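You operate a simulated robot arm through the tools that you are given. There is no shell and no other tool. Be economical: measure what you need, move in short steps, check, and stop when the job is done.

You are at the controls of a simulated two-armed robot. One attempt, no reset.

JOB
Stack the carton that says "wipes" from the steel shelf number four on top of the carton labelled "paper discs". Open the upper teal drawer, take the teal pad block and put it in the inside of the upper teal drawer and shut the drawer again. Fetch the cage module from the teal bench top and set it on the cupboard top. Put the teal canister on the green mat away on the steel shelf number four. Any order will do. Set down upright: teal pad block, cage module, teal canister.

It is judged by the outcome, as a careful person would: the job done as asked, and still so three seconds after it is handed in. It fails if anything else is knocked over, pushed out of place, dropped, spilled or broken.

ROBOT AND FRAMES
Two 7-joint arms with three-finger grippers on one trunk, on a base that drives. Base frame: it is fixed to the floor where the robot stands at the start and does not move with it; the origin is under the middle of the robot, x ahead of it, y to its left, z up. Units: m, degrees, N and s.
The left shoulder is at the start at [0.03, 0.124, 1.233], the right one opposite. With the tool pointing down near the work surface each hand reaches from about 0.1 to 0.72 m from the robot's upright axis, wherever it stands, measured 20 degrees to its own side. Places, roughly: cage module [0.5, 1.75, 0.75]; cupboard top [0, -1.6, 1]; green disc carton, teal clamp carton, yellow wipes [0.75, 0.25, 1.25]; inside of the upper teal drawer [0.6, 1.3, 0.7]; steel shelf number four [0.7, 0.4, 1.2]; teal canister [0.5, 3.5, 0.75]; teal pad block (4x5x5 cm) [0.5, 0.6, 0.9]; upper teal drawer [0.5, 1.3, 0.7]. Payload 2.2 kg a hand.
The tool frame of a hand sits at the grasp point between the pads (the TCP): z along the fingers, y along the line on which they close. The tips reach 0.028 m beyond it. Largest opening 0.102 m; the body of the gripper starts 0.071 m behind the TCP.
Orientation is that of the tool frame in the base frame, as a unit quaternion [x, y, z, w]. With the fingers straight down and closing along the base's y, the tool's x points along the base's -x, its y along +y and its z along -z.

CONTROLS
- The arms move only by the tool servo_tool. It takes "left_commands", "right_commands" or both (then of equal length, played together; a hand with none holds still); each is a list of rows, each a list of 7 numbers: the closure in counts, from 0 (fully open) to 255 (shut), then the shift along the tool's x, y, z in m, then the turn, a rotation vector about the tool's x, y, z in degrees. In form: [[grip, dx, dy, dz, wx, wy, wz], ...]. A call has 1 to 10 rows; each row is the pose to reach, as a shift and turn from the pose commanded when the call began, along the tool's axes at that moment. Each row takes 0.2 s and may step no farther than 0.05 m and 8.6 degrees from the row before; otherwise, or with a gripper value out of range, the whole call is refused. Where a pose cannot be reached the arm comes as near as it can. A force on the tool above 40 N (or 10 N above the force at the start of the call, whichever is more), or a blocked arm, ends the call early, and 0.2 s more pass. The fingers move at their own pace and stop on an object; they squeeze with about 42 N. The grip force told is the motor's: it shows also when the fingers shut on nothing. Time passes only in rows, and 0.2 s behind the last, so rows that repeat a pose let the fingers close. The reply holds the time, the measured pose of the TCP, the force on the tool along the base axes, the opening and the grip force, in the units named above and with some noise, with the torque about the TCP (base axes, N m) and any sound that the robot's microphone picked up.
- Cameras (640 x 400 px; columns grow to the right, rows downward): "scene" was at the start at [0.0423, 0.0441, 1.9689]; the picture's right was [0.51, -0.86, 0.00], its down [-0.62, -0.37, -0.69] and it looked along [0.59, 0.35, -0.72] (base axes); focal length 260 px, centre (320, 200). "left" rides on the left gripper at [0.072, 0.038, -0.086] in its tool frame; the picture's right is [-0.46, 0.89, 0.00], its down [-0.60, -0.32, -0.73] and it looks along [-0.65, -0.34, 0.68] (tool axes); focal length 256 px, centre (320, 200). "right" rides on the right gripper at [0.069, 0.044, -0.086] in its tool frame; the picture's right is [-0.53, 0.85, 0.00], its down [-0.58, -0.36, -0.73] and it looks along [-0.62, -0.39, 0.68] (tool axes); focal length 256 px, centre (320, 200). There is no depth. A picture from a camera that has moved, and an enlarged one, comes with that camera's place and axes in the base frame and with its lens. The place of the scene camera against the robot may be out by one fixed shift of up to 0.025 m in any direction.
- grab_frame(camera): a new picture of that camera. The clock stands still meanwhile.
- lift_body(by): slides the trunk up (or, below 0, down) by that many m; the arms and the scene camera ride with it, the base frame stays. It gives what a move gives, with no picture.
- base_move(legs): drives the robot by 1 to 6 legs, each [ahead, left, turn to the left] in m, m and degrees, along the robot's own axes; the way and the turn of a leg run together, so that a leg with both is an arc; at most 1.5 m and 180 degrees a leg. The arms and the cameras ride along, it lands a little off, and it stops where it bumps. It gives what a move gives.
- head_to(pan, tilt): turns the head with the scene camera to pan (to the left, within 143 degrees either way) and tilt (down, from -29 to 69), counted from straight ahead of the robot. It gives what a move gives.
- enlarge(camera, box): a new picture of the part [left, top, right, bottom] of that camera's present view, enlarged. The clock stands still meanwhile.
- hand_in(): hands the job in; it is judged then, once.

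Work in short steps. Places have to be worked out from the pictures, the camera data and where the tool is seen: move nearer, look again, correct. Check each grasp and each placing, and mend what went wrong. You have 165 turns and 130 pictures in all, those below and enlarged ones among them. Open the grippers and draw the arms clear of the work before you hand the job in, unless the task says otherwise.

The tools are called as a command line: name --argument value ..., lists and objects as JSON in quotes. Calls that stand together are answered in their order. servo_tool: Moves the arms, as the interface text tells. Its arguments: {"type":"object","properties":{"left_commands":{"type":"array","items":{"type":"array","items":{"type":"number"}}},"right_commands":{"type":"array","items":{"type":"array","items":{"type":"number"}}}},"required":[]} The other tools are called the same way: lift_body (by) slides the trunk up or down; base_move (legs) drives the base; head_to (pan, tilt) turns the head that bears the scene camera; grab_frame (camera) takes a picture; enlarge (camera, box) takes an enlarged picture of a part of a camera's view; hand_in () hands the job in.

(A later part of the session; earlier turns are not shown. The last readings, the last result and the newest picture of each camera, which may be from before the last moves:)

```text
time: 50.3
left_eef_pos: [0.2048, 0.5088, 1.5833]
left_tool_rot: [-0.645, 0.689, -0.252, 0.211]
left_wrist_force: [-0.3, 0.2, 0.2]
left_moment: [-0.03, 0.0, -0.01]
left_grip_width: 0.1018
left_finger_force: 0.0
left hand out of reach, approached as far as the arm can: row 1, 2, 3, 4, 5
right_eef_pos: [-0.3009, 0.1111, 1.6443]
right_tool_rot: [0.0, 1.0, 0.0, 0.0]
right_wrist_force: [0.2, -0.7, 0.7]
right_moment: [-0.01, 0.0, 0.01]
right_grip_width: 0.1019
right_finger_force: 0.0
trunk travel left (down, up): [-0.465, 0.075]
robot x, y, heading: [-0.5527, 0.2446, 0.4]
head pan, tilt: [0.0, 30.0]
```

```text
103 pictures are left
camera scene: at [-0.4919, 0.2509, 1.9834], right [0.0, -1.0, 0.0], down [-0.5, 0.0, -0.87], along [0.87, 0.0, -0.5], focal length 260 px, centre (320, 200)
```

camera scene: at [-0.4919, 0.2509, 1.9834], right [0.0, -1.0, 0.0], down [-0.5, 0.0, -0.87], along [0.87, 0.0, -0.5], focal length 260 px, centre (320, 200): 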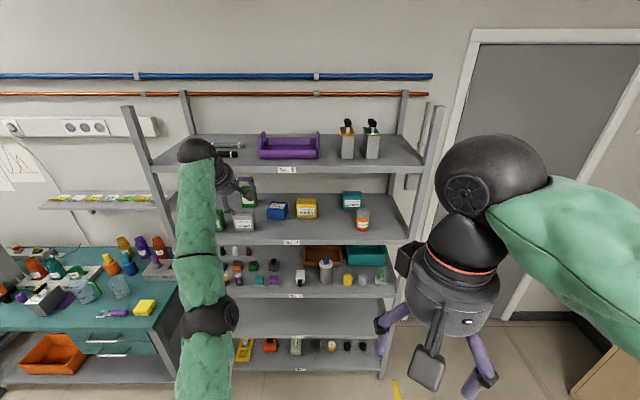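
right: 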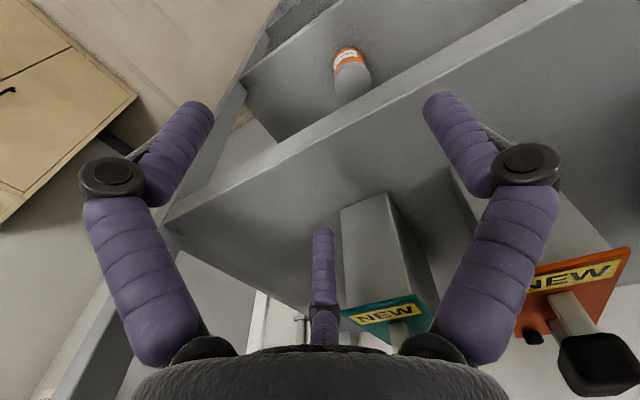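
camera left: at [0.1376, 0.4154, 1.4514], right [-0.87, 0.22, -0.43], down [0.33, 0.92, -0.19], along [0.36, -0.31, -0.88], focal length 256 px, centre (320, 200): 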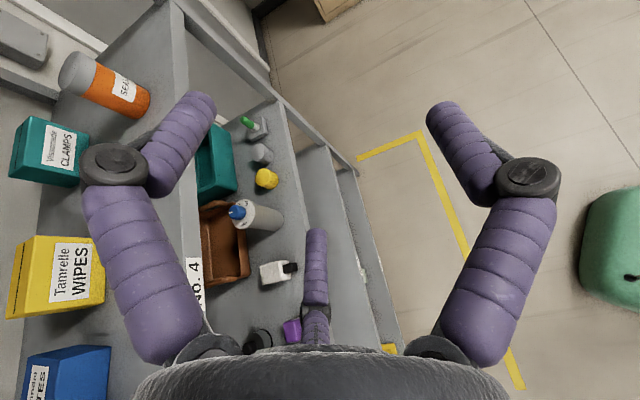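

I restore the left hand stepwise toward its start orientation (pitch to straight down, then roll) to get back to a healthy arm configuration.

servo_tool --left_commands '[[0, 0, 0, 0, -8, 0.3, -0.6], [0, 0, 0, 0, -16, 0.6, -1.2], [0, 0, 0, 0, -24, 0.9, -1.8], [0, 0, 0, 0, -32, 1.2, -2.4], [0, 0, 0, 0, -38, 1.5, -3]]'

servo_tool --left_commands '[[0, 0, 0, 0, 0, 0, 8.5], [0, 0, 0, 0, 0, 0, 17], [0, 0, 0, 0, 0, 0, 25.5], [0, 0, 0, 0, 0, 0, 34], [0, 0, 0, 0, 0, 0, 42.5], [0, 0, 0, 0, 0, 0, 51], [0, 0, 0, 0, 0, 0, 59.5], [0, 0, 0, 0, 0, 0, 68], [0, 0, 0, 0, 0, 0, 76.5], [0, 0, 0, 0, 0, 0, 85]]'

```text
time: 51.5
left_eef_pos: [0.1028, 0.4902, 1.5175]
left_tool_rot: [-0.692, 0.721, -0.044, -0.009]
left_wrist_force: [-0.9, 0.2, 0.4]
left_moment: [-0.02, -0.02, 0.0]
left_grip_width: 0.1021
left_finger_force: 0.0
left hand out of reach, approached as far as the arm can: row 1, 2, 3, 4, 5
right_eef_pos: [-0.3002, 0.112, 1.645]
right_tool_rot: [-0.001, 1.0, -0.001, 0.0]
right_wrist_force: [0.4, 0.6, 0.7]
right_moment: [0.01, -0.02, 0.01]
right_grip_width: 0.1019
right_finger_force: 0.0
trunk travel left (down, up): [-0.465, 0.075]
robot x, y, heading: [-0.5566, 0.251, 0.1]
head pan, tilt: [0.0, 30.0]
```

```text
time: 53.7
left_eef_pos: [0.0992, 0.4907, 1.5142]
left_tool_rot: [-0.023, 0.999, -0.038, 0.0]
left_wrist_force: [-0.3, 1.2, 0.4]
left_moment: [-0.03, -0.01, 0.05]
left_grip_width: 0.102
left_finger_force: 0.0
left hand out of reach, approached as far as the arm can: row 1, 2, 3, 4, 5, 6, 7, 8, 9, 10
right_eef_pos: [-0.3018, 0.1118, 1.6457]
right_tool_rot: [-0.001, 1.0, 0.0, 0.0]
right_wrist_force: [-0.8, -0.2, -0.6]
right_moment: [0.01, -0.04, -0.05]
right_grip_width: 0.1021
right_finger_force: 0.1
trunk travel left (down, up): [-0.465, 0.075]
robot x, y, heading: [-0.5564, 0.2484, -0.1]
head pan, tilt: [0.0, 30.0]
```

Orientation is restored; now pull back (tool +x = −x) and down.

servo_tool --left_commands '[[0, 0.03, 0.0, 0.02, 0, 0, 0], [0, 0.06, 0.0, 0.04, 0, 0, 0], [0, 0.1, 0, 0.06, 0, 0, 0], [0, 0.14, 0, 0.08, 0, 0, 0], [0, 0.18, 0, 0.1, 0, 0, 0], [0, 0.22, 0, 0.12, 0, 0, 0], [0, 0.26, 0, 0.14, 0, 0, 0]]'

grab_frame --camera "scene"

```text
time: 55.3
left_eef_pos: [-0.1641, 0.4652, 1.3744]
left_tool_rot: [-0.023, 0.999, -0.038, 0.002]
left_wrist_force: [0.1, 0.5, 0.6]
left_moment: [0.0, -0.1, 0.0]
left_grip_width: 0.1021
left_finger_force: 0.1
right_eef_pos: [-0.3031, 0.1105, 1.6457]
right_tool_rot: [-0.002, 1.0, 0.0, 0.0]
right_wrist_force: [-0.2, 0.2, 0.0]
right_moment: [-0.01, -0.02, -0.01]
right_grip_width: 0.1018
right_finger_force: 0.0
trunk travel left (down, up): [-0.465, 0.075]
robot x, y, heading: [-0.5544, 0.2489, 0.1]
head pan, tilt: [0.0, 30.0]
```

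```text
102 pictures are left
camera scene: at [-0.495, 0.2513, 1.9835], right [0.0, -1.0, 0.0], down [-0.5, 0.0, -0.87], along [0.87, 0.0, -0.5], focal length 260 px, centre (320, 200)
```

scene: 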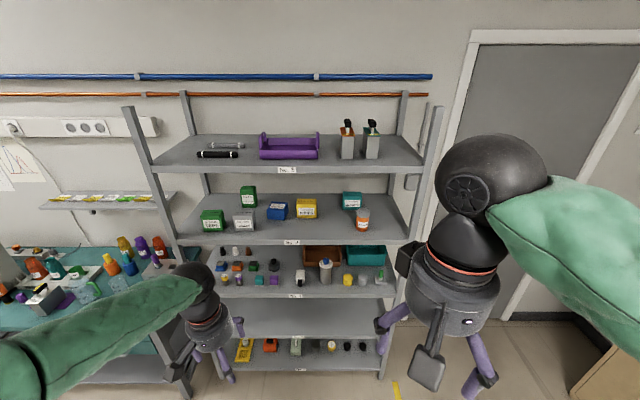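

Left arm is healthy again. I take a close-up of shelf 4 with an unobstructed view to measure positions.

enlarge --camera "scene" --box '[170, 160, 420, 310]'

```text
2.56 times, centred on (295, 235) of scene
camera zoom: at [-0.495, 0.2513, 1.9835], right [0.0, -1.0, 0.0], down [-0.5, 0.0, -0.87], along [0.87, 0.0, -0.5], focal length 664 px, centre (384, 110)
```

zoom: 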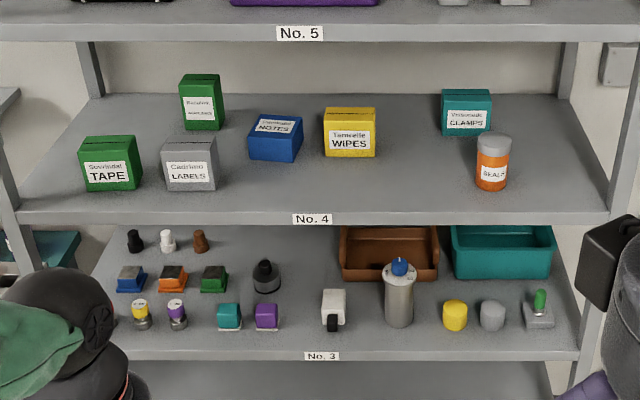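

Notes centre is ≈(0.648,0.456), yawed a bit; shelf front edge x≈0.437. I roll the left hand 90°, pitch it to 30° below horizontal pointing ahead, and shut it into a fist for hooking.

servo_tool --left_commands '[[255, 0, 0, 0, 0, 0, 8.5], [255, 0, 0, 0, 0, 0, 17], [255, 0, 0, 0, 0, 0, 25.5], [255, 0, 0, 0, 0, 0, 34], [255, 0, 0, 0, 0, 0, 42.5], [255, 0, 0, 0, 0, 0, 51], [255, 0, 0, 0, 0, 0, 59.5], [255, 0, 0, 0, 0, 0, 68], [255, 0, 0, 0, 0, 0, 76.5], [255, 0, 0, 0, 0, 0, 85]]'

servo_tool --left_commands '[[255, 0, 0, 0, -8.5, 0, 0], [255, 0, 0, 0, -17, 0, 0], [255, 0, 0, 0, -25.5, 0, 0], [255, 0, 0, 0, -34, 0, 0], [255, 0, 0, 0, -42.5, 0, 0], [255, 0, 0, 0, -51, 0, 0], [255, 0, 0, 0, -59, 0, 0]]'

```text
time: 57.5
left_eef_pos: [-0.159, 0.4659, 1.375]
left_tool_rot: [0.658, 0.752, -0.027, 0.025]
left_wrist_force: [-0.5, -0.2, 0.3]
left_moment: [-0.02, 0.0, 0.02]
left_grip_width: 0.002
left_finger_force: 31.6
right_eef_pos: [-0.3003, 0.1109, 1.6447]
right_tool_rot: [-0.001, 1.0, 0.0, 0.0]
right_wrist_force: [-0.3, -0.6, -0.1]
right_moment: [0.02, 0.0, 0.01]
right_grip_width: 0.1019
right_finger_force: 0.0
trunk travel left (down, up): [-0.465, 0.075]
robot x, y, heading: [-0.5558, 0.2461, -0.0]
head pan, tilt: [0.0, 30.0]
```

```text
time: 59.1
left_eef_pos: [-0.1598, 0.4661, 1.3754]
left_tool_rot: [0.559, 0.668, 0.348, 0.346]
left_wrist_force: [-0.4, -1.0, -0.5]
left_moment: [-0.01, -0.01, 0.0]
left_grip_width: 0.0023
left_finger_force: 31.0
right_eef_pos: [-0.3023, 0.111, 1.6453]
right_tool_rot: [-0.001, 1.0, 0.001, 0.0]
right_wrist_force: [-0.2, 0.0, 0.1]
right_moment: [-0.01, -0.02, 0.02]
right_grip_width: 0.1021
right_finger_force: 0.2
trunk travel left (down, up): [-0.465, 0.075]
robot x, y, heading: [-0.5547, 0.2518, 0.1]
head pan, tilt: [0.0, 30.0]
```

Works without hitting limits. Trunk down 6.5 cm so the fist is at z≈1.31, then drive ahead to bring it in front of the shelf.

lift_body --by -0.065

base_move --legs '[[0.5, -0.015, 0]]'

grab_frame --camera "left"

grab_frame --camera "scene"

```text
time: 60.1
left_eef_pos: [-0.16, 0.4665, 1.3096]
left_tool_rot: [0.559, 0.669, 0.347, 0.346]
left_wrist_force: [1.0, -0.1, 0.4]
left_moment: [0.02, 0.0, -0.01]
left_grip_width: 0.0023
left_finger_force: 32.0
right_eef_pos: [-0.3008, 0.1115, 1.5805]
right_tool_rot: [-0.001, 1.0, 0.0, -0.001]
right_wrist_force: [-0.6, 0.1, 0.6]
right_moment: [0.01, 0.02, 0.01]
right_grip_width: 0.102
right_finger_force: 0.1
trunk travel left (down, up): [-0.4, 0.14]
robot x, y, heading: [-0.5507, 0.2464, -0.3]
head pan, tilt: [0.0, 30.0]
```

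```text
time: 63.0
left_eef_pos: [0.3342, 0.4567, 1.3097]
left_tool_rot: [0.557, 0.671, 0.347, 0.345]
left_wrist_force: [0.5, 0.1, 0.6]
left_moment: [0.0, -0.03, 0.0]
left_grip_width: 0.0023
left_finger_force: 31.6
right_eef_pos: [0.1942, 0.1009, 1.5808]
right_tool_rot: [-0.005, 1.0, 0.0, 0.001]
right_wrist_force: [0.4, 0.7, -0.3]
right_moment: [0.04, 0.01, 0.0]
right_grip_width: 0.102
right_finger_force: 0.0
trunk travel left (down, up): [-0.4, 0.14]
robot x, y, heading: [-0.0576, 0.2354, 0.7]
head pan, tilt: [0.0, 30.0]
```

```text
100 pictures are left
camera left: at [0.2679, 0.5262, 1.3821], right [0.52, -0.34, 0.79], down [-0.7, -0.7, 0.16], along [0.5, -0.63, -0.6], focal length 256 px, centre (320, 200)
```

left: 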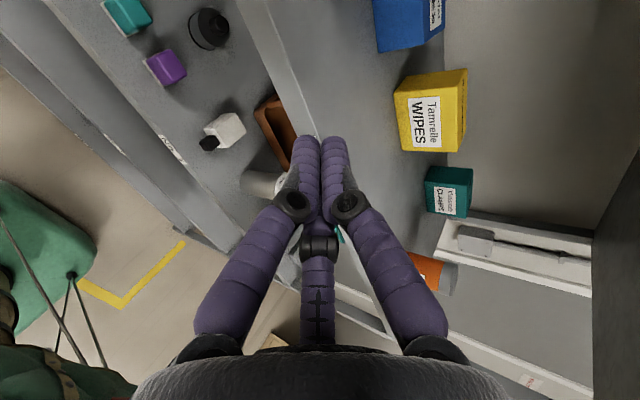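

```text
99 pictures are left
camera scene: at [0.0017, 0.2391, 1.9183], right [0.01, -1.0, 0.0], down [-0.5, 0.0, -0.87], along [0.87, 0.01, -0.5], focal length 260 px, centre (320, 200)
```

scene: 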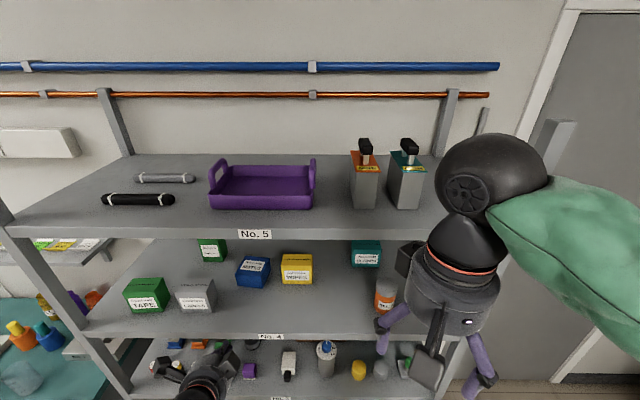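

The fist is at (0.334,0.457,1.31). I extend it +x over the lying carton, first 0.24 m, then look.

servo_tool --left_commands '[[255, -0.008, 0.024, 0.041, 0, 0, 0], [255, -0.016, 0.0485, 0.082, 0, 0, 0], [255, -0.024, 0.073, 0.123, 0, 0, 0], [255, -0.032, 0.097, 0.163, 0, 0, 0], [255, -0.04, 0.121, 0.204, 0, 0, 0]]'

grab_frame --camera "left"

grab_frame --camera "scene"

```text
time: 64.2
left_eef_pos: [0.5776, 0.4507, 1.3104]
left_tool_rot: [0.556, 0.672, 0.348, 0.344]
left_wrist_force: [0.6, -0.3, -0.1]
left_moment: [0.0, 0.0, -0.02]
left_grip_width: 0.0023
left_finger_force: 31.3
right_eef_pos: [0.1977, 0.1006, 1.5788]
right_tool_rot: [-0.005, 1.0, 0.0, 0.0]
right_wrist_force: [1.0, 0.6, 0.1]
right_moment: [0.02, 0.02, -0.03]
right_grip_width: 0.1021
right_finger_force: 0.1
trunk travel left (down, up): [-0.4, 0.14]
robot x, y, heading: [-0.0628, 0.237, 0.8]
head pan, tilt: [0.0, 30.0]
```

```text
98 pictures are left
camera left: at [0.5132, 0.5199, 1.3823], right [0.52, -0.34, 0.79], down [-0.7, -0.7, 0.16], along [0.5, -0.63, -0.6], focal length 256 px, centre (320, 200)
```

left: 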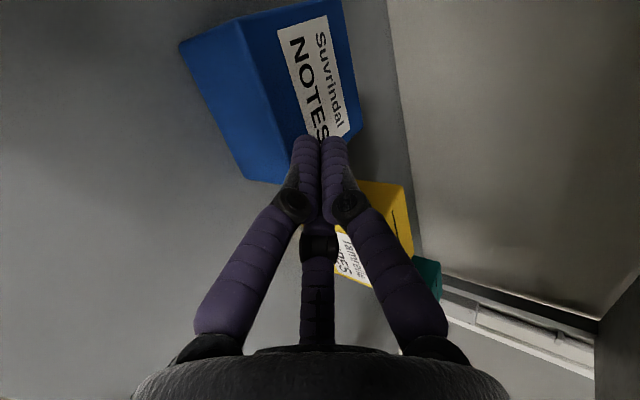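

```text
97 pictures are left
camera scene: at [0.0043, 0.239, 1.9182], right [0.01, -1.0, 0.0], down [-0.5, 0.0, -0.87], along [0.87, 0.01, -0.5], focal length 260 px, centre (320, 200)
```

scene: 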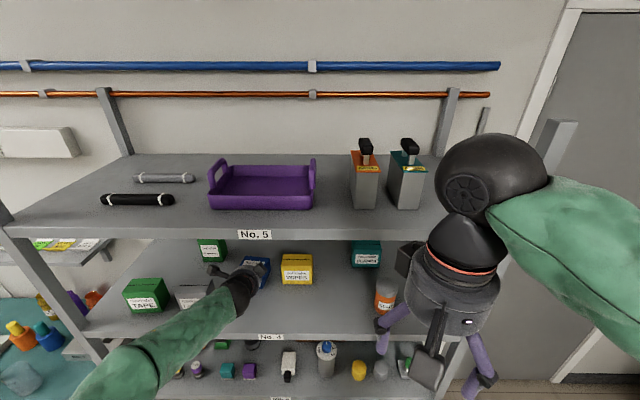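

Refined: carton back edge centre ≈(0.708,0.457). I extend to x=0.75, then dip the fist behind it with a steeper pitch.

servo_tool --left_commands '[[255, -0.0054, 0.0218, 0.0366, 0, 0, 0], [255, -0.0108, 0.0436, 0.0733, 0, 0, 0], [255, -0.0162, 0.0654, 0.11, 0, 0, 0], [255, -0.0216, 0.0872, 0.1466, 0, 0, 0]]'

servo_tool --left_commands '[[255, 0.001, -0.012, 0.007, 5, 0, 0], [255, 0.002, -0.022, 0.013, 10, 0, 0], [255, 0.003, -0.032, 0.019, 15, 0, 0], [255, 0.0035, -0.0413, 0.025, 19, 0, 0]]'

grab_frame --camera "left"

```text
time: 65.2
left_eef_pos: [0.7467, 0.4557, 1.3082]
left_tool_rot: [0.556, 0.672, 0.347, 0.343]
left_wrist_force: [-0.5, -0.5, -0.5]
left_moment: [0.0, 0.03, 0.02]
left_grip_width: 0.0023
left_finger_force: 31.2
right_eef_pos: [0.197, 0.102, 1.5796]
right_tool_rot: [-0.005, 1.0, 0.0, -0.002]
right_wrist_force: [0.3, -0.8, 0.7]
right_moment: [-0.01, 0.06, 0.03]
right_grip_width: 0.1018
right_finger_force: 0.1
trunk travel left (down, up): [-0.4, 0.14]
robot x, y, heading: [-0.058, 0.236, 0.7]
head pan, tilt: [0.0, 30.0]
```

```text
time: 66.2
left_eef_pos: [0.7452, 0.4542, 1.26]
left_tool_rot: [0.606, 0.72, 0.231, 0.248]
left_wrist_force: [0.4, -0.4, 0.4]
left_moment: [0.0, 0.0, -0.03]
left_grip_width: 0.0021
left_finger_force: 31.2
right_eef_pos: [0.1953, 0.1007, 1.5795]
right_tool_rot: [-0.004, 1.0, 0.0, -0.001]
right_wrist_force: [0.8, 0.2, 0.4]
right_moment: [-0.03, 0.03, 0.01]
right_grip_width: 0.1018
right_finger_force: 0.0
trunk travel left (down, up): [-0.4, 0.14]
robot x, y, heading: [-0.0619, 0.2372, 0.7]
head pan, tilt: [0.0, 30.0]
```

```text
96 pictures are left
camera left: at [0.7083, 0.5286, 1.3462], right [0.74, -0.32, 0.6], down [-0.62, -0.67, 0.41], along [0.27, -0.67, -0.69], focal length 256 px, centre (320, 200)
```

left: 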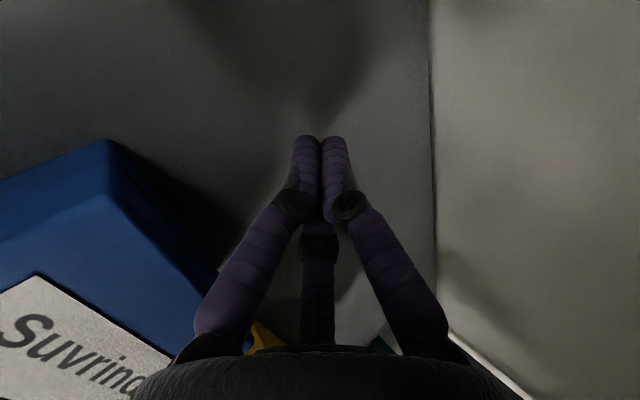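

The fist is behind the carton. I drag −x by 0.10 slowly and look.

servo_tool --left_commands '[[255, 0.0029, -0.0152, -0.0127, 0, 0, 0], [255, 0.0057, -0.0303, -0.0255, 0, 0, 0], [255, 0.0086, -0.0455, -0.0382, 0, 0, 0], [255, 0.0114, -0.0606, -0.051, 0, 0, 0], [255, 0.0143, -0.0758, -0.0637, 0, 0, 0]]'

enlarge --camera "scene" --box '[120, 220, 400, 395]'

grab_frame --camera "left"

```text
time: 67.4
left_eef_pos: [0.6433, 0.4534, 1.2638]
left_tool_rot: [0.606, 0.719, 0.232, 0.25]
left_wrist_force: [0.6, 0.0, 9.5]
left_moment: [0.15, 0.34, -0.04]
left_grip_width: 0.002
left_finger_force: 31.5
right_eef_pos: [0.1926, 0.1014, 1.58]
right_tool_rot: [-0.004, 1.0, 0.0, 0.001]
right_wrist_force: [-0.1, -0.2, -0.4]
right_moment: [0.02, -0.01, 0.03]
right_grip_width: 0.1019
right_finger_force: 0.0
trunk travel left (down, up): [-0.4, 0.14]
robot x, y, heading: [-0.0644, 0.2377, 0.5]
head pan, tilt: [0.0, 30.0]
```

```text
2.29 times, centred on (260, 308) of scene
camera zoom: at [-0.0002, 0.2389, 1.9185], right [0.01, -1.0, 0.0], down [-0.5, 0.0, -0.87], along [0.87, 0.01, -0.5], focal length 593 px, centre (457, -46)
```

zoom: 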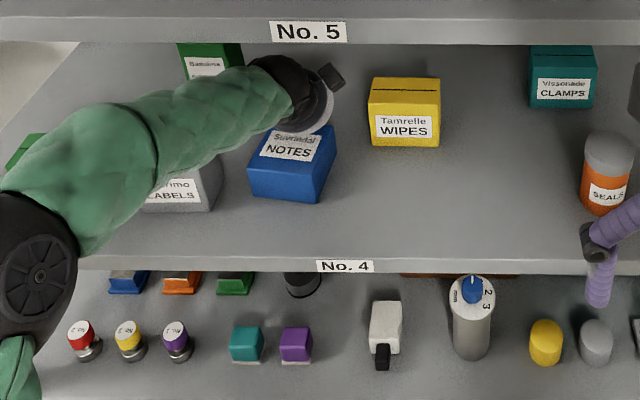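

```text
94 pictures are left
camera left: at [0.6059, 0.5276, 1.3485], right [0.73, -0.32, 0.6], down [-0.62, -0.67, 0.4], along [0.27, -0.67, -0.69], focal length 256 px, centre (320, 200)
```

left: 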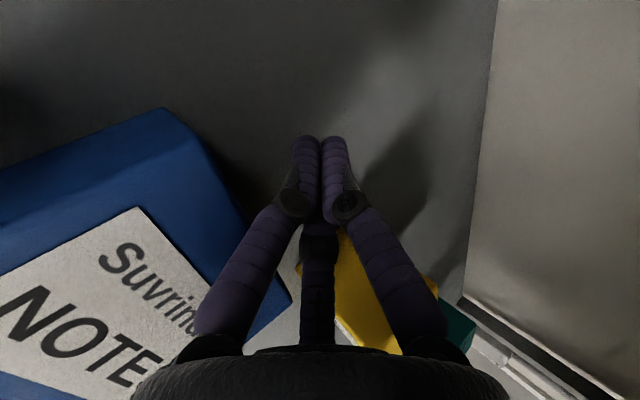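

The carton slides nicely. I drag another 0.115 m toward the edge.

servo_tool --left_commands '[[255, 0.0029, -0.0152, -0.0127, 0, 0, 0], [255, 0.0057, -0.0303, -0.0255, 0, 0, 0], [255, 0.0086, -0.0455, -0.0382, 0, 0, 0], [255, 0.0114, -0.0606, -0.051, 0, 0, 0], [255, 0.0143, -0.0758, -0.0637, 0, 0, 0], [255, 0.0164, -0.0872, -0.0733, 0, 0, 0]]'

enlarge --camera "scene" --box '[120, 220, 400, 395]'

grab_frame --camera "left"

```text
time: 68.8
left_eef_pos: [0.5293, 0.4536, 1.2636]
left_tool_rot: [0.606, 0.719, 0.233, 0.248]
left_wrist_force: [3.6, 0.8, 19.4]
left_moment: [0.25, 0.75, -0.1]
left_grip_width: 0.0022
left_finger_force: 31.2
right_eef_pos: [0.192, 0.0994, 1.5794]
right_tool_rot: [-0.004, 1.0, -0.001, 0.0]
right_wrist_force: [-0.5, -0.4, 0.0]
right_moment: [0.0, -0.02, 0.01]
right_grip_width: 0.1019
right_finger_force: 0.1
trunk travel left (down, up): [-0.4, 0.14]
robot x, y, heading: [-0.0619, 0.2336, 0.5]
head pan, tilt: [0.0, 30.0]
```

```text
2.29 times, centred on (260, 308) of scene
camera zoom: at [0.0001, 0.2385, 1.9184], right [0.01, -1.0, 0.0], down [-0.5, 0.0, -0.87], along [0.87, 0.01, -0.5], focal length 593 px, centre (457, -46)
```

zoom: 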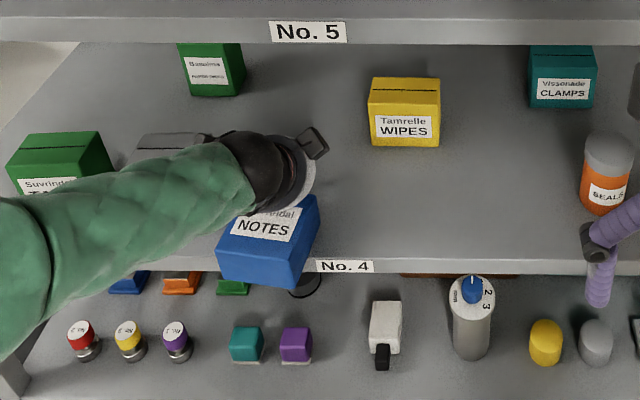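

```text
92 pictures are left
camera left: at [0.4912, 0.5273, 1.3482], right [0.73, -0.32, 0.6], down [-0.62, -0.67, 0.4], along [0.27, -0.67, -0.69], focal length 256 px, centre (320, 200)
```

left: 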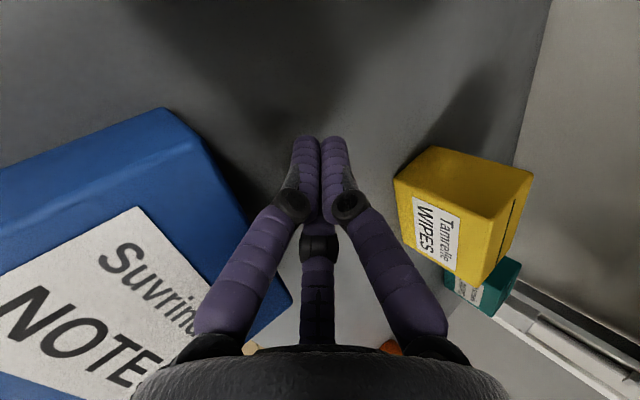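

Overhang now ≈0.035 m (front edge ~x 0.40–0.417 vs shelf edge 0.44), slightly yawed. I disengage the left fist: forward, up with pitch back, then withdraw.

servo_tool --left_commands '[[255, -0.0022, 0.0114, 0.0096, 0, 0, 0], [255, -0.0043, 0.0227, 0.0191, 0, 0, 0], [255, -0.0055, 0.033, 0.0071, -5, 0, 0], [255, -0.0065, 0.041, -0.002, -10, 0, 0], [255, -0.0075, 0.049, -0.012, -15, 0, 0], [255, -0.008, 0.056, -0.021, -20, 0, 0]]'

servo_tool --left_commands '[[255, 0.0054, -0.0218, -0.0366, 0, 0, 0], [255, 0.0108, -0.0436, -0.0733, 0, 0, 0], [255, 0.0162, -0.0654, -0.11, 0, 0, 0], [255, 0.0216, -0.0872, -0.1466, 0, 0, 0], [255, 0.027, -0.109, -0.1833, 0, 0, 0], [255, 0.0324, -0.131, -0.22, 0, 0, 0], [255, 0.0378, -0.153, -0.2566, 0, 0, 0]]'

enlarge --camera "scene" --box '[120, 220, 400, 395]'

```text
time: 70.2
left_eef_pos: [0.5594, 0.4532, 1.3144]
left_tool_rot: [0.553, 0.667, 0.355, 0.35]
left_wrist_force: [-0.4, 1.1, 1.3]
left_moment: [-0.02, -0.01, -0.02]
left_grip_width: 0.0019
left_finger_force: 31.4
right_eef_pos: [0.193, 0.1005, 1.58]
right_tool_rot: [-0.003, 1.0, 0.0, 0.0]
right_wrist_force: [0.3, 0.5, 0.2]
right_moment: [0.03, -0.02, -0.01]
right_grip_width: 0.102
right_finger_force: 0.0
trunk travel left (down, up): [-0.4, 0.14]
robot x, y, heading: [-0.0633, 0.2363, 0.5]
head pan, tilt: [0.0, 30.0]
```

```text
time: 71.8
left_eef_pos: [0.2556, 0.4492, 1.3088]
left_tool_rot: [0.554, 0.668, 0.354, 0.349]
left_wrist_force: [-0.5, 0.2, 0.1]
left_moment: [-0.02, -0.06, 0.01]
left_grip_width: 0.0022
left_finger_force: 31.4
right_eef_pos: [0.1921, 0.1005, 1.5812]
right_tool_rot: [-0.004, 1.0, 0.001, 0.0]
right_wrist_force: [-0.3, 1.0, 0.0]
right_moment: [-0.02, -0.06, 0.02]
right_grip_width: 0.1018
right_finger_force: 0.0
trunk travel left (down, up): [-0.4, 0.14]
robot x, y, heading: [-0.061, 0.2364, 0.5]
head pan, tilt: [0.0, 30.0]
```

```text
2.29 times, centred on (260, 308) of scene
camera zoom: at [-0.0008, 0.2403, 1.9184], right [0.01, -1.0, 0.0], down [-0.5, -0.01, -0.87], along [0.87, 0.01, -0.5], focal length 593 px, centre (457, -46)
```

zoom: 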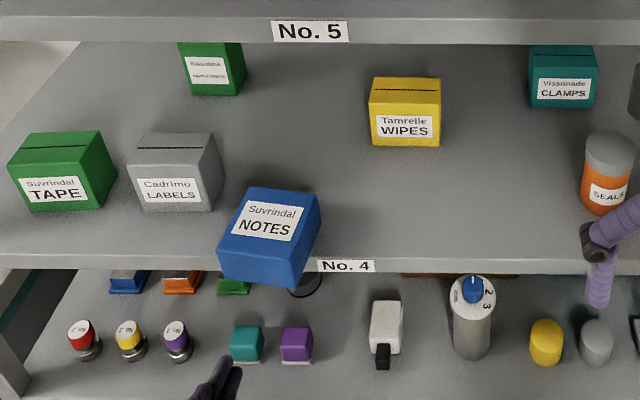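

The carton lies stably with its bottom end overhanging. A better plan: turn it 90° clockwise on the shelf so its right end faces me; the right hand can then grip it by the thickness from the front. I push back on its front-left corner with the left fist, which turns it clockwise.

servo_tool --left_commands '[[255, 0.0151, 0.002, 0.04, 0, 0, 0], [255, 0.0303, 0.0041, 0.08, 0, 0, 0], [255, 0.0454, 0.0062, 0.1205, 0, 0, 0]]'

grab_frame --camera "left"

enlarge --camera "scene" --box '[120, 220, 400, 395]'

```text
time: 72.6
left_eef_pos: [0.3596, 0.5067, 1.246]
left_tool_rot: [0.554, 0.669, 0.352, 0.349]
left_wrist_force: [0.3, 0.4, 0.5]
left_moment: [0.01, 0.02, -0.02]
left_grip_width: 0.0018
left_finger_force: 31.6
right_eef_pos: [0.1958, 0.1015, 1.5798]
right_tool_rot: [-0.005, 1.0, 0.0, -0.001]
right_wrist_force: [0.3, -0.3, 0.2]
right_moment: [-0.01, 0.04, 0.01]
right_grip_width: 0.1021
right_finger_force: 0.0
trunk travel left (down, up): [-0.4, 0.14]
robot x, y, heading: [-0.0644, 0.2371, 0.7]
head pan, tilt: [0.0, 30.0]
```

```text
90 pictures are left
camera left: at [0.2939, 0.5752, 1.3177], right [0.5, -0.34, 0.8], down [-0.7, -0.7, 0.14], along [0.51, -0.63, -0.59], focal length 256 px, centre (320, 200)
```

left: 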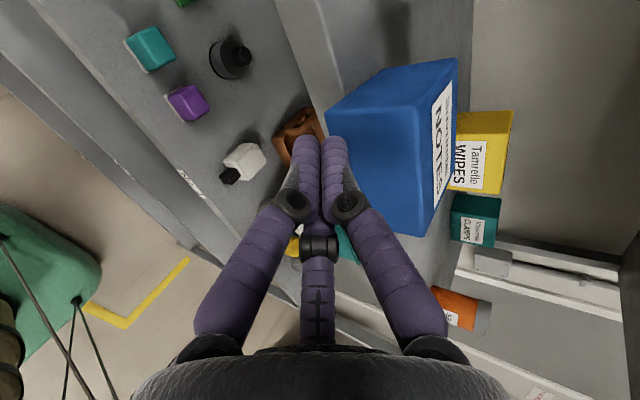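

```text
2.29 times, centred on (260, 308) of scene
camera zoom: at [0.0034, 0.2391, 1.9183], right [0.01, -1.0, 0.0], down [-0.5, 0.0, -0.87], along [0.87, 0.01, -0.5], focal length 593 px, centre (457, -46)
```

zoom: 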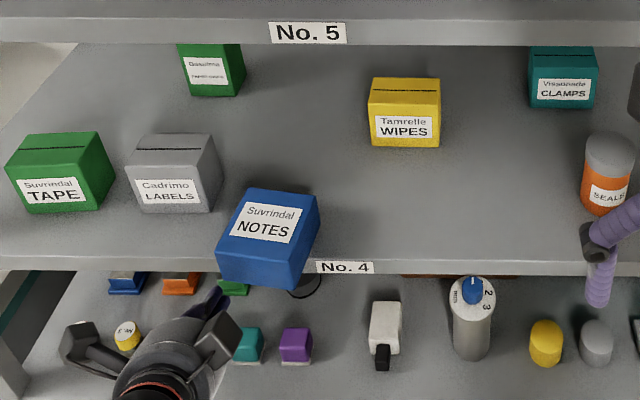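

The fist tip is at the front-left corner. I push +x by 0.10 and look.

servo_tool --left_commands '[[255, -0.0029, 0.0099, 0.0172, 0, 0, 0], [255, -0.0057, 0.0197, 0.0343, 0, 0, 0], [255, -0.0086, 0.0296, 0.0515, 0, 0, 0], [255, -0.0114, 0.0394, 0.0686, 0, 0, 0], [255, -0.0143, 0.0493, 0.0858, 0, 0, 0]]'

enlarge --camera "scene" --box '[120, 220, 400, 395]'

```text
time: 73.8
left_eef_pos: [0.4598, 0.5055, 1.2491]
left_tool_rot: [0.555, 0.668, 0.353, 0.349]
left_wrist_force: [-1.0, 0.7, 0.6]
left_moment: [0.0, 0.0, 0.01]
left_grip_width: 0.002
left_finger_force: 31.3
right_eef_pos: [0.1943, 0.1016, 1.5799]
right_tool_rot: [-0.005, 1.0, 0.0, -0.002]
right_wrist_force: [0.0, -0.4, 0.2]
right_moment: [0.02, 0.01, 0.01]
right_grip_width: 0.1018
right_finger_force: 0.1
trunk travel left (down, up): [-0.4, 0.14]
robot x, y, heading: [-0.0657, 0.2343, 0.5]
head pan, tilt: [0.0, 30.0]
```

```text
2.29 times, centred on (260, 308) of scene
camera zoom: at [0.0021, 0.2393, 1.9183], right [0.01, -1.0, 0.0], down [-0.5, 0.0, -0.87], along [0.87, 0.01, -0.5], focal length 593 px, centre (457, -46)
```

zoom: 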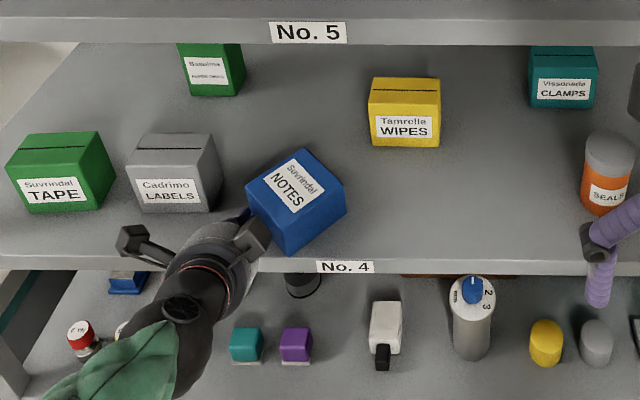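

It rotated ~45°, as planned. I continue pushing another 5.5 cm.

servo_tool --left_commands '[[255, -0.0045, 0.0097, 0.0172, 0, 0, 0], [255, -0.009, 0.019, 0.034, 0, 0, 0], [255, -0.0145, 0.0265, 0.0465, 0, 0, 0]]'

enlarge --camera "scene" --box '[120, 220, 400, 395]'

grab_frame --camera "left"

```text
time: 74.6
left_eef_pos: [0.5136, 0.4988, 1.2501]
left_tool_rot: [0.554, 0.667, 0.354, 0.35]
left_wrist_force: [0.4, 0.9, 0.3]
left_moment: [-0.04, 0.02, 0.02]
left_grip_width: 0.0024
left_finger_force: 31.3
right_eef_pos: [0.1945, 0.1001, 1.5791]
right_tool_rot: [-0.005, 1.0, 0.0, 0.0]
right_wrist_force: [-1.0, -0.2, 0.5]
right_moment: [-0.02, 0.06, 0.01]
right_grip_width: 0.102
right_finger_force: 0.1
trunk travel left (down, up): [-0.4, 0.14]
robot x, y, heading: [-0.0624, 0.2361, 0.7]
head pan, tilt: [0.0, 30.0]
```

```text
2.29 times, centred on (260, 308) of scene
camera zoom: at [0.0018, 0.2392, 1.9183], right [0.01, -1.0, 0.0], down [-0.5, 0.0, -0.87], along [0.87, 0.01, -0.5], focal length 593 px, centre (457, -46)
```

zoom: 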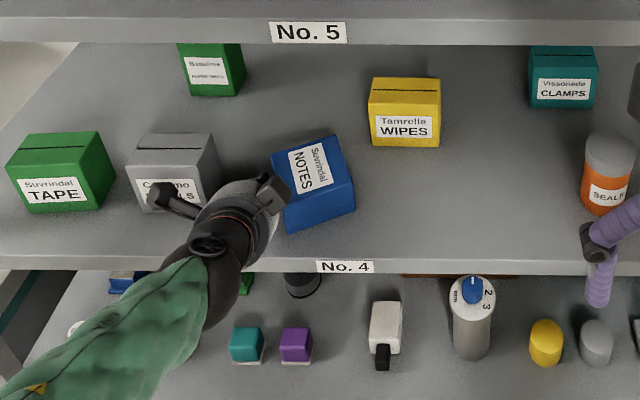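

```text
86 pictures are left
camera left: at [0.4477, 0.5668, 1.3205], right [0.5, -0.34, 0.8], down [-0.7, -0.7, 0.14], along [0.51, -0.63, -0.59], focal length 256 px, centre (320, 200)
```

left: 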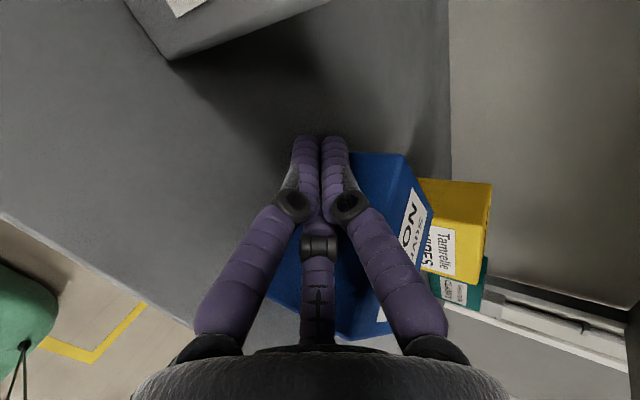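

Now turned ~70°; right end faces me with its centre ≈(0.487,0.414). That orientation suits the right hand. I lift the fist, go over and behind, to hook it forward again.

servo_tool --left_commands '[[255, 0, 0.02, -0.03, 0, 0, 0], [255, -0.0005, 0.0411, -0.0586, 0, 0, 0], [255, -0.025, 0.0546, -0.0307, 0, 0, 0], [255, -0.05, 0.068, -0.0028, 0, 0, 0], [255, -0.075, 0.0815, 0.025, 0, 0, 0], [255, -0.0997, 0.0949, 0.0529, 0, 0, 0]]'

grab_frame --camera "left"

```text
time: 76.0
left_eef_pos: [0.622, 0.4166, 1.3097]
left_tool_rot: [0.553, 0.668, 0.354, 0.349]
left_wrist_force: [-0.2, -0.8, -0.6]
left_moment: [-0.01, 0.04, 0.03]
left_grip_width: 0.0023
left_finger_force: 31.0
right_eef_pos: [0.1963, 0.101, 1.5792]
right_tool_rot: [-0.006, 1.0, -0.001, -0.001]
right_wrist_force: [0.5, -0.6, -0.4]
right_moment: [0.0, 0.06, -0.02]
right_grip_width: 0.1021
right_finger_force: 0.2
trunk travel left (down, up): [-0.4, 0.14]
robot x, y, heading: [-0.06, 0.2343, 0.8]
head pan, tilt: [0.0, 30.0]
```

```text
85 pictures are left
camera left: at [0.5567, 0.4857, 1.3822], right [0.5, -0.34, 0.79], down [-0.7, -0.7, 0.14], along [0.51, -0.63, -0.59], focal length 256 px, centre (320, 200)
```

left: 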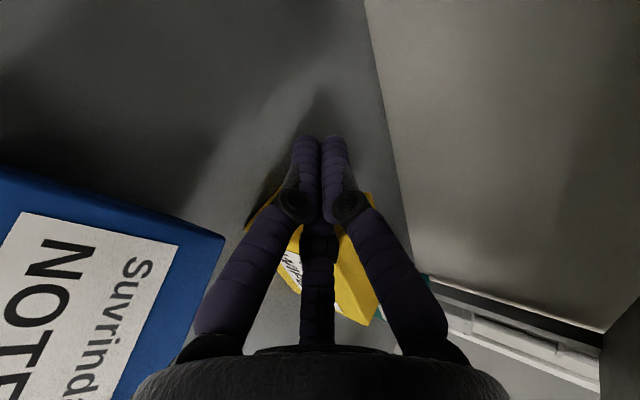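

Wipes is clear of the hand by a few cm. I dip behind the carton and drag 8 cm.

servo_tool --left_commands '[[255, 0.004, -0.012, 0.007, 5, 0, 0], [255, 0.007, -0.022, 0.013, 10, 0, 0], [255, 0.009, -0.032, 0.019, 15, 0, 0], [255, 0.0115, -0.0406, 0.0252, 19, 0, 0]]'

servo_tool --left_commands '[[255, 0.0029, -0.0152, -0.0127, 0, 0, 0], [255, 0.0057, -0.0303, -0.0255, 0, 0, 0], [255, 0.0086, -0.0455, -0.0382, 0, 0, 0], [255, 0.0105, -0.0551, -0.0463, 0, 0, 0]]'

enlarge --camera "scene" --box '[120, 220, 400, 395]'

```text
time: 77.0
left_eef_pos: [0.6212, 0.4254, 1.262]
left_tool_rot: [0.603, 0.718, 0.238, 0.252]
left_wrist_force: [0.0, 0.8, 0.1]
left_moment: [0.0, 0.01, -0.01]
left_grip_width: 0.0021
left_finger_force: 31.6
right_eef_pos: [0.194, 0.1014, 1.5797]
right_tool_rot: [-0.004, 1.0, 0.0, -0.001]
right_wrist_force: [0.4, 0.3, -0.2]
right_moment: [0.0, -0.04, 0.03]
right_grip_width: 0.102
right_finger_force: 0.1
trunk travel left (down, up): [-0.4, 0.14]
robot x, y, heading: [-0.0594, 0.2337, 0.6]
head pan, tilt: [0.0, 30.0]
```

```text
time: 78.0
left_eef_pos: [0.5468, 0.424, 1.2624]
left_tool_rot: [0.604, 0.716, 0.239, 0.254]
left_wrist_force: [1.6, 0.2, 10.0]
left_moment: [0.04, 0.41, -0.02]
left_grip_width: 0.002
left_finger_force: 31.4
right_eef_pos: [0.1927, 0.0996, 1.5801]
right_tool_rot: [-0.004, 1.0, 0.0, 0.0]
right_wrist_force: [-0.3, 0.2, 0.2]
right_moment: [-0.01, -0.02, -0.01]
right_grip_width: 0.1019
right_finger_force: 0.3
trunk travel left (down, up): [-0.4, 0.14]
robot x, y, heading: [-0.066, 0.238, 0.5]
head pan, tilt: [0.0, 30.0]
```

```text
2.29 times, centred on (260, 308) of scene
camera zoom: at [0.0009, 0.2388, 1.9184], right [0.01, -1.0, 0.0], down [-0.5, 0.0, -0.87], along [0.87, 0.01, -0.5], focal length 593 px, centre (457, -46)
```

zoom: 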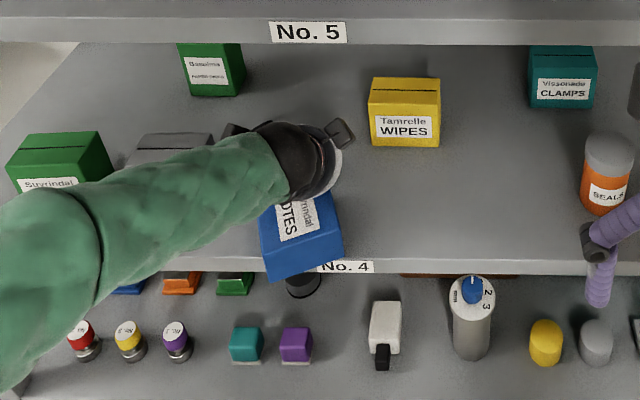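

End-centre overhang is only ~1.5 cm; I drag 2.2 cm more.

servo_tool --left_commands '[[255, 0.0015, -0.0083, -0.007, 0, 0, 0], [255, 0.0031, -0.0167, -0.014, 0, 0, 0]]'

servo_tool --left_commands '[[255, -0.0022, 0.0114, 0.0096, 0, 0, 0], [255, -0.0043, 0.0227, 0.0191, 0, 0, 0], [255, -0.0055, 0.033, 0.0071, -5, 0, 0], [255, -0.0065, 0.041, -0.002, -10, 0, 0], [255, -0.0075, 0.049, -0.012, -15, 0, 0], [255, -0.008, 0.056, -0.021, -20, 0, 0]]'

servo_tool --left_commands '[[255, 0.025, -0.018, -0.0366, 0, 0, 0], [255, 0.05, -0.036, -0.07, 0, 0, 0], [255, 0.075, -0.05, -0.105, 0, 0, 0], [255, 0.1, -0.07, -0.14, 0, 0, 0], [255, 0.12, -0.09, -0.175, 0, 0, 0], [255, 0.14, -0.11, -0.21, 0, 0, 0], [255, 0.16, -0.135, -0.245, 0, 0, 0], [255, 0.18, -0.155, -0.28, 0, 0, 0]]'

enlarge --camera "scene" --box '[120, 220, 400, 395]'

```text
time: 78.6
left_eef_pos: [0.5249, 0.4252, 1.2624]
left_tool_rot: [0.603, 0.717, 0.24, 0.254]
left_wrist_force: [1.4, -0.1, 12.8]
left_moment: [0.05, 0.43, -0.06]
left_grip_width: 0.0021
left_finger_force: 31.6
right_eef_pos: [0.1937, 0.0998, 1.5798]
right_tool_rot: [-0.004, 1.0, -0.001, 0.0]
right_wrist_force: [-0.2, -0.3, 1.3]
right_moment: [-0.01, 0.02, 0.01]
right_grip_width: 0.1024
right_finger_force: 0.1
trunk travel left (down, up): [-0.4, 0.14]
robot x, y, heading: [-0.0608, 0.2389, 0.5]
head pan, tilt: [0.0, 30.0]
```

```text
time: 80.0
left_eef_pos: [0.5556, 0.4256, 1.3147]
left_tool_rot: [0.551, 0.664, 0.361, 0.354]
left_wrist_force: [-0.4, -0.5, 0.8]
left_moment: [0.0, 0.01, -0.02]
left_grip_width: 0.002
left_finger_force: 32.1
right_eef_pos: [0.1931, 0.1005, 1.5796]
right_tool_rot: [-0.004, 1.0, 0.0, 0.001]
right_wrist_force: [0.4, 0.7, 1.0]
right_moment: [0.03, -0.01, -0.02]
right_grip_width: 0.1021
right_finger_force: 0.1
trunk travel left (down, up): [-0.4, 0.14]
robot x, y, heading: [-0.0603, 0.2374, 0.2]
head pan, tilt: [0.0, 30.0]
```

```text
time: 82.0
left_eef_pos: [0.2254, 0.5314, 1.3146]
left_tool_rot: [0.579, 0.628, 0.349, 0.386]
left_wrist_force: [0.3, 0.2, -0.7]
left_moment: [-0.04, 0.04, 0.01]
left_grip_width: 0.0019
left_finger_force: 31.4
right_eef_pos: [0.193, 0.103, 1.5802]
right_tool_rot: [-0.004, 1.0, 0.0, 0.0]
right_wrist_force: [0.0, -0.2, 0.7]
right_moment: [0.0, -0.05, 0.0]
right_grip_width: 0.1018
right_finger_force: 0.1
trunk travel left (down, up): [-0.4, 0.14]
robot x, y, heading: [-0.0591, 0.2322, 0.3]
head pan, tilt: [0.0, 30.0]
stopped in row 8 (left hand): the arm was blocked; the commanded pose is now the measured one
```

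```text
2.29 times, centred on (260, 308) of scene
camera zoom: at [0.0001, 0.2409, 1.9184], right [0.01, -1.0, 0.0], down [-0.5, -0.01, -0.87], along [0.87, 0.01, -0.5], focal length 593 px, centre (457, -46)
```

zoom: 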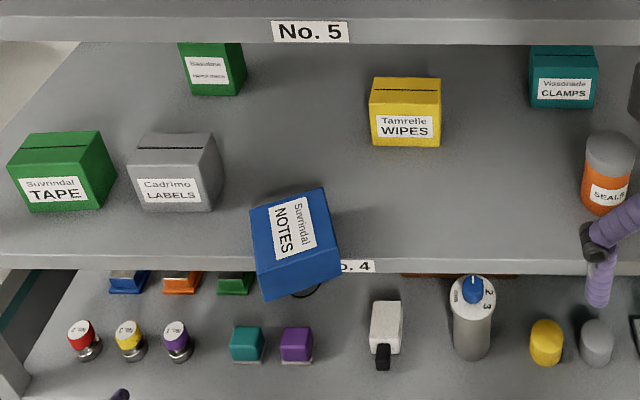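

Carton's right-end centre is ≈(0.401,0.42), overhanging ~4 cm and stable. Now I back off to reorient the right hand (pointing inward-left, camera up, horizontal).

base_move --legs '[[-0.35, 0.0, 0], [0, 0.355, -20.3]]'

servo_tool --right_commands '[[0, 0, 0, 0.03, 8.5, 0, 0], [0, 0, 0, 0.06, 17, 0, 0], [0, 0, 0, 0.09, 25.5, 0, 0], [0, 0, 0, 0.12, 34, 0, 0], [0, 0, 0, 0.15, 42.5, 0, 0], [0, 0, 0, 0.18, 51, 0, 0], [0, 0, 0, 0.2, 59.5, 0, 0], [0, 0, 0, 0.2, 68, 0, 0], [0, 0, 0, 0.2, 76.5, 0, 0], [0, 0, 0, 0.2, 85, 0, 0]]'

```text
time: 86.2
left_eef_pos: [0.0147, 0.7562, 1.315]
left_tool_rot: [0.678, 0.518, 0.277, 0.442]
left_wrist_force: [-1.0, -0.7, 0.3]
left_moment: [-0.02, -0.02, -0.05]
left_grip_width: 0.0021
left_finger_force: 32.3
right_eef_pos: [-0.1628, 0.3625, 1.5804]
right_tool_rot: [0.167, 0.986, 0.0, -0.001]
right_wrist_force: [0.4, 0.1, -0.2]
right_moment: [-0.02, 0.02, -0.02]
right_grip_width: 0.1023
right_finger_force: 0.0
trunk travel left (down, up): [-0.4, 0.14]
robot x, y, heading: [-0.356, 0.5759, -19.2]
head pan, tilt: [0.0, 30.0]
```

```text
time: 88.4
left_eef_pos: [0.0137, 0.755, 1.3138]
left_tool_rot: [0.679, 0.518, 0.278, 0.44]
left_wrist_force: [0.0, -0.5, -0.1]
left_moment: [0.01, -0.03, -0.02]
left_grip_width: 0.0021
left_finger_force: 31.3
right_eef_pos: [-0.1665, 0.3599, 1.3595]
right_tool_rot: [0.122, 0.726, -0.667, -0.114]
right_wrist_force: [0.5, 1.4, -1.8]
right_moment: [-0.12, 0.06, -0.03]
right_grip_width: 0.1022
right_finger_force: 0.0
right hand out of reach, approached as far as the arm can: row 10
trunk travel left (down, up): [-0.4, 0.14]
robot x, y, heading: [-0.3559, 0.5778, -19.3]
head pan, tilt: [0.0, 30.0]
```

I turned the wrong way (pointing right). I rotate back and on to point left.

servo_tool --right_commands '[[0, 0, 0, 0, -8.5, 0, 0], [0, 0, 0, 0, -17, 0, 0], [0, 0, 0, 0, -25.5, 0, 0], [0, 0, 0, 0, -34, 0, 0], [0, 0, 0, 0, -42.5, 0, 0], [0, 0, 0, 0, -51, 0, 0], [0, 0, 0, 0, -59.5, 0, 0], [0, 0, 0, 0, -68, 0, 0], [0, 0, 0, 0, -76.5, 0, 0], [0, 0, 0, 0, -85, 0, 0]]'

servo_tool --right_commands '[[0, 0.02, -0.02, 0, -8.5, 0, 0], [0, 0.04, -0.04, 0, -17, 0, 0], [0, 0.04, -0.06, 0, -25.5, 0, 0], [0, 0.04, -0.08, 0, -34, 0, 0], [0, 0.04, -0.1, 0, -42.5, 0, 0], [0, 0.04, -0.1, 0, -51, 0, 0], [0, 0.04, -0.1, 0, -59.5, 0, 0], [0, 0.04, -0.1, 0, -68, 0, 0], [0, 0.04, -0.1, 0, -76.5, 0, 0], [0, 0.04, -0.1, 0, -85, 0, 0]]'

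```text
time: 90.6
left_eef_pos: [0.0118, 0.7552, 1.3132]
left_tool_rot: [0.678, 0.518, 0.278, 0.442]
left_wrist_force: [0.1, -0.1, 0.1]
left_moment: [0.01, 0.02, 0.02]
left_grip_width: 0.0022
left_finger_force: 31.5
right_eef_pos: [-0.1686, 0.3579, 1.3588]
right_tool_rot: [0.168, 0.986, 0.001, 0.0]
right_wrist_force: [-0.8, -1.0, 0.9]
right_moment: [-0.02, -0.02, 0.02]
right_grip_width: 0.1022
right_finger_force: 0.0
trunk travel left (down, up): [-0.4, 0.14]
robot x, y, heading: [-0.3607, 0.571, -19.4]
head pan, tilt: [0.0, 30.0]
```

```text
time: 92.8
left_eef_pos: [0.0139, 0.7542, 1.3137]
left_tool_rot: [0.679, 0.518, 0.277, 0.44]
left_wrist_force: [0.0, 0.1, 0.9]
left_moment: [0.05, -0.01, 0.03]
left_grip_width: 0.0022
left_finger_force: 32.0
right_eef_pos: [-0.2381, 0.2776, 1.3596]
right_tool_rot: [0.124, 0.726, 0.667, 0.114]
right_wrist_force: [1.0, -0.4, -0.7]
right_moment: [0.01, 0.02, 0.01]
right_grip_width: 0.102
right_finger_force: 0.0
trunk travel left (down, up): [-0.4, 0.14]
robot x, y, heading: [-0.3599, 0.5743, -19.3]
head pan, tilt: [0.0, 30.0]
```

Pointing left now. I roll +90° so the camera is on top.

servo_tool --right_commands '[[0, 0, 0, 0, 0, 0, 8.5], [0, 0, 0, 0, 0, 0, 17], [0, 0, 0, 0, 0, 0, 25.5], [0, 0, 0, 0, 0, 0, 34], [0, 0, 0, 0, 0, 0, 42.5], [0, 0, 0, 0, 0, 0, 51], [0, 0, 0, 0, 0, 0, 59.5], [0, 0, 0, 0, 0, 0, 68], [0, 0, 0, 0, 0, 0, 76.5], [0, 0, 0, 0, 0, 0, 85]]'

servo_tool --right_commands '[[0, 0, 0, 0.0, 0, 0, 5], [0, 0, 0.04, 0.0, -8, 0, 5], [0, 0, 0.08, 0.02, -16, 0, 5], [0, 0, 0.12, 0.04, -24, 0, 5], [0, 0, 0.16, 0.06, -24, 0, 5]]'

grab_frame --camera "scene"

```text
time: 95.0
left_eef_pos: [0.0124, 0.7545, 1.3139]
left_tool_rot: [0.679, 0.518, 0.276, 0.44]
left_wrist_force: [0.1, -0.6, 0.1]
left_moment: [0.01, 0.02, 0.02]
left_grip_width: 0.0019
left_finger_force: 31.4
right_eef_pos: [-0.2377, 0.2777, 1.359]
right_tool_rot: [0.583, 0.452, 0.567, -0.367]
right_wrist_force: [-0.3, 0.4, -0.7]
right_moment: [-0.04, 0.01, 0.01]
right_grip_width: 0.102
right_finger_force: 0.0
trunk travel left (down, up): [-0.4, 0.14]
robot x, y, heading: [-0.3579, 0.5764, -19.5]
head pan, tilt: [0.0, 30.0]
```

```text
time: 96.2
left_eef_pos: [0.0149, 0.7537, 1.3123]
left_tool_rot: [0.679, 0.519, 0.276, 0.44]
left_wrist_force: [-0.1, -0.6, 0.3]
left_moment: [0.02, 0.03, -0.03]
left_grip_width: 0.0021
left_finger_force: 31.2
right_eef_pos: [-0.0656, 0.2811, 1.3689]
right_tool_rot: [0.665, 0.297, 0.633, -0.261]
right_wrist_force: [1.2, -0.6, 0.0]
right_moment: [-0.01, 0.03, 0.02]
right_grip_width: 0.1021
right_finger_force: 0.0
trunk travel left (down, up): [-0.4, 0.14]
robot x, y, heading: [-0.3603, 0.5751, -19.2]
head pan, tilt: [0.0, 30.0]
```

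```text
82 pictures are left
camera scene: at [-0.2955, 0.5573, 1.9182], right [-0.33, -0.94, 0.0], down [-0.47, 0.17, -0.87], along [0.82, -0.29, -0.5], focal length 260 px, centre (320, 200)
```

scene: 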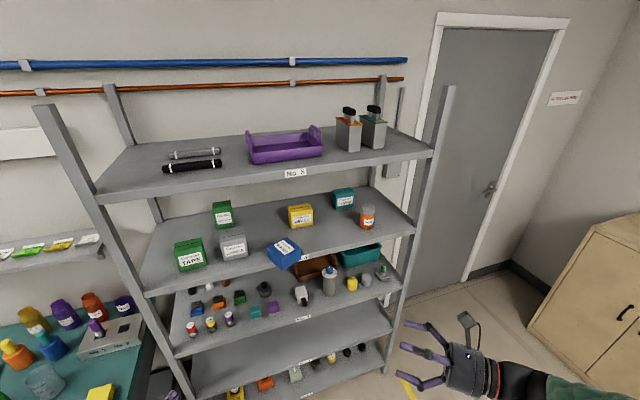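

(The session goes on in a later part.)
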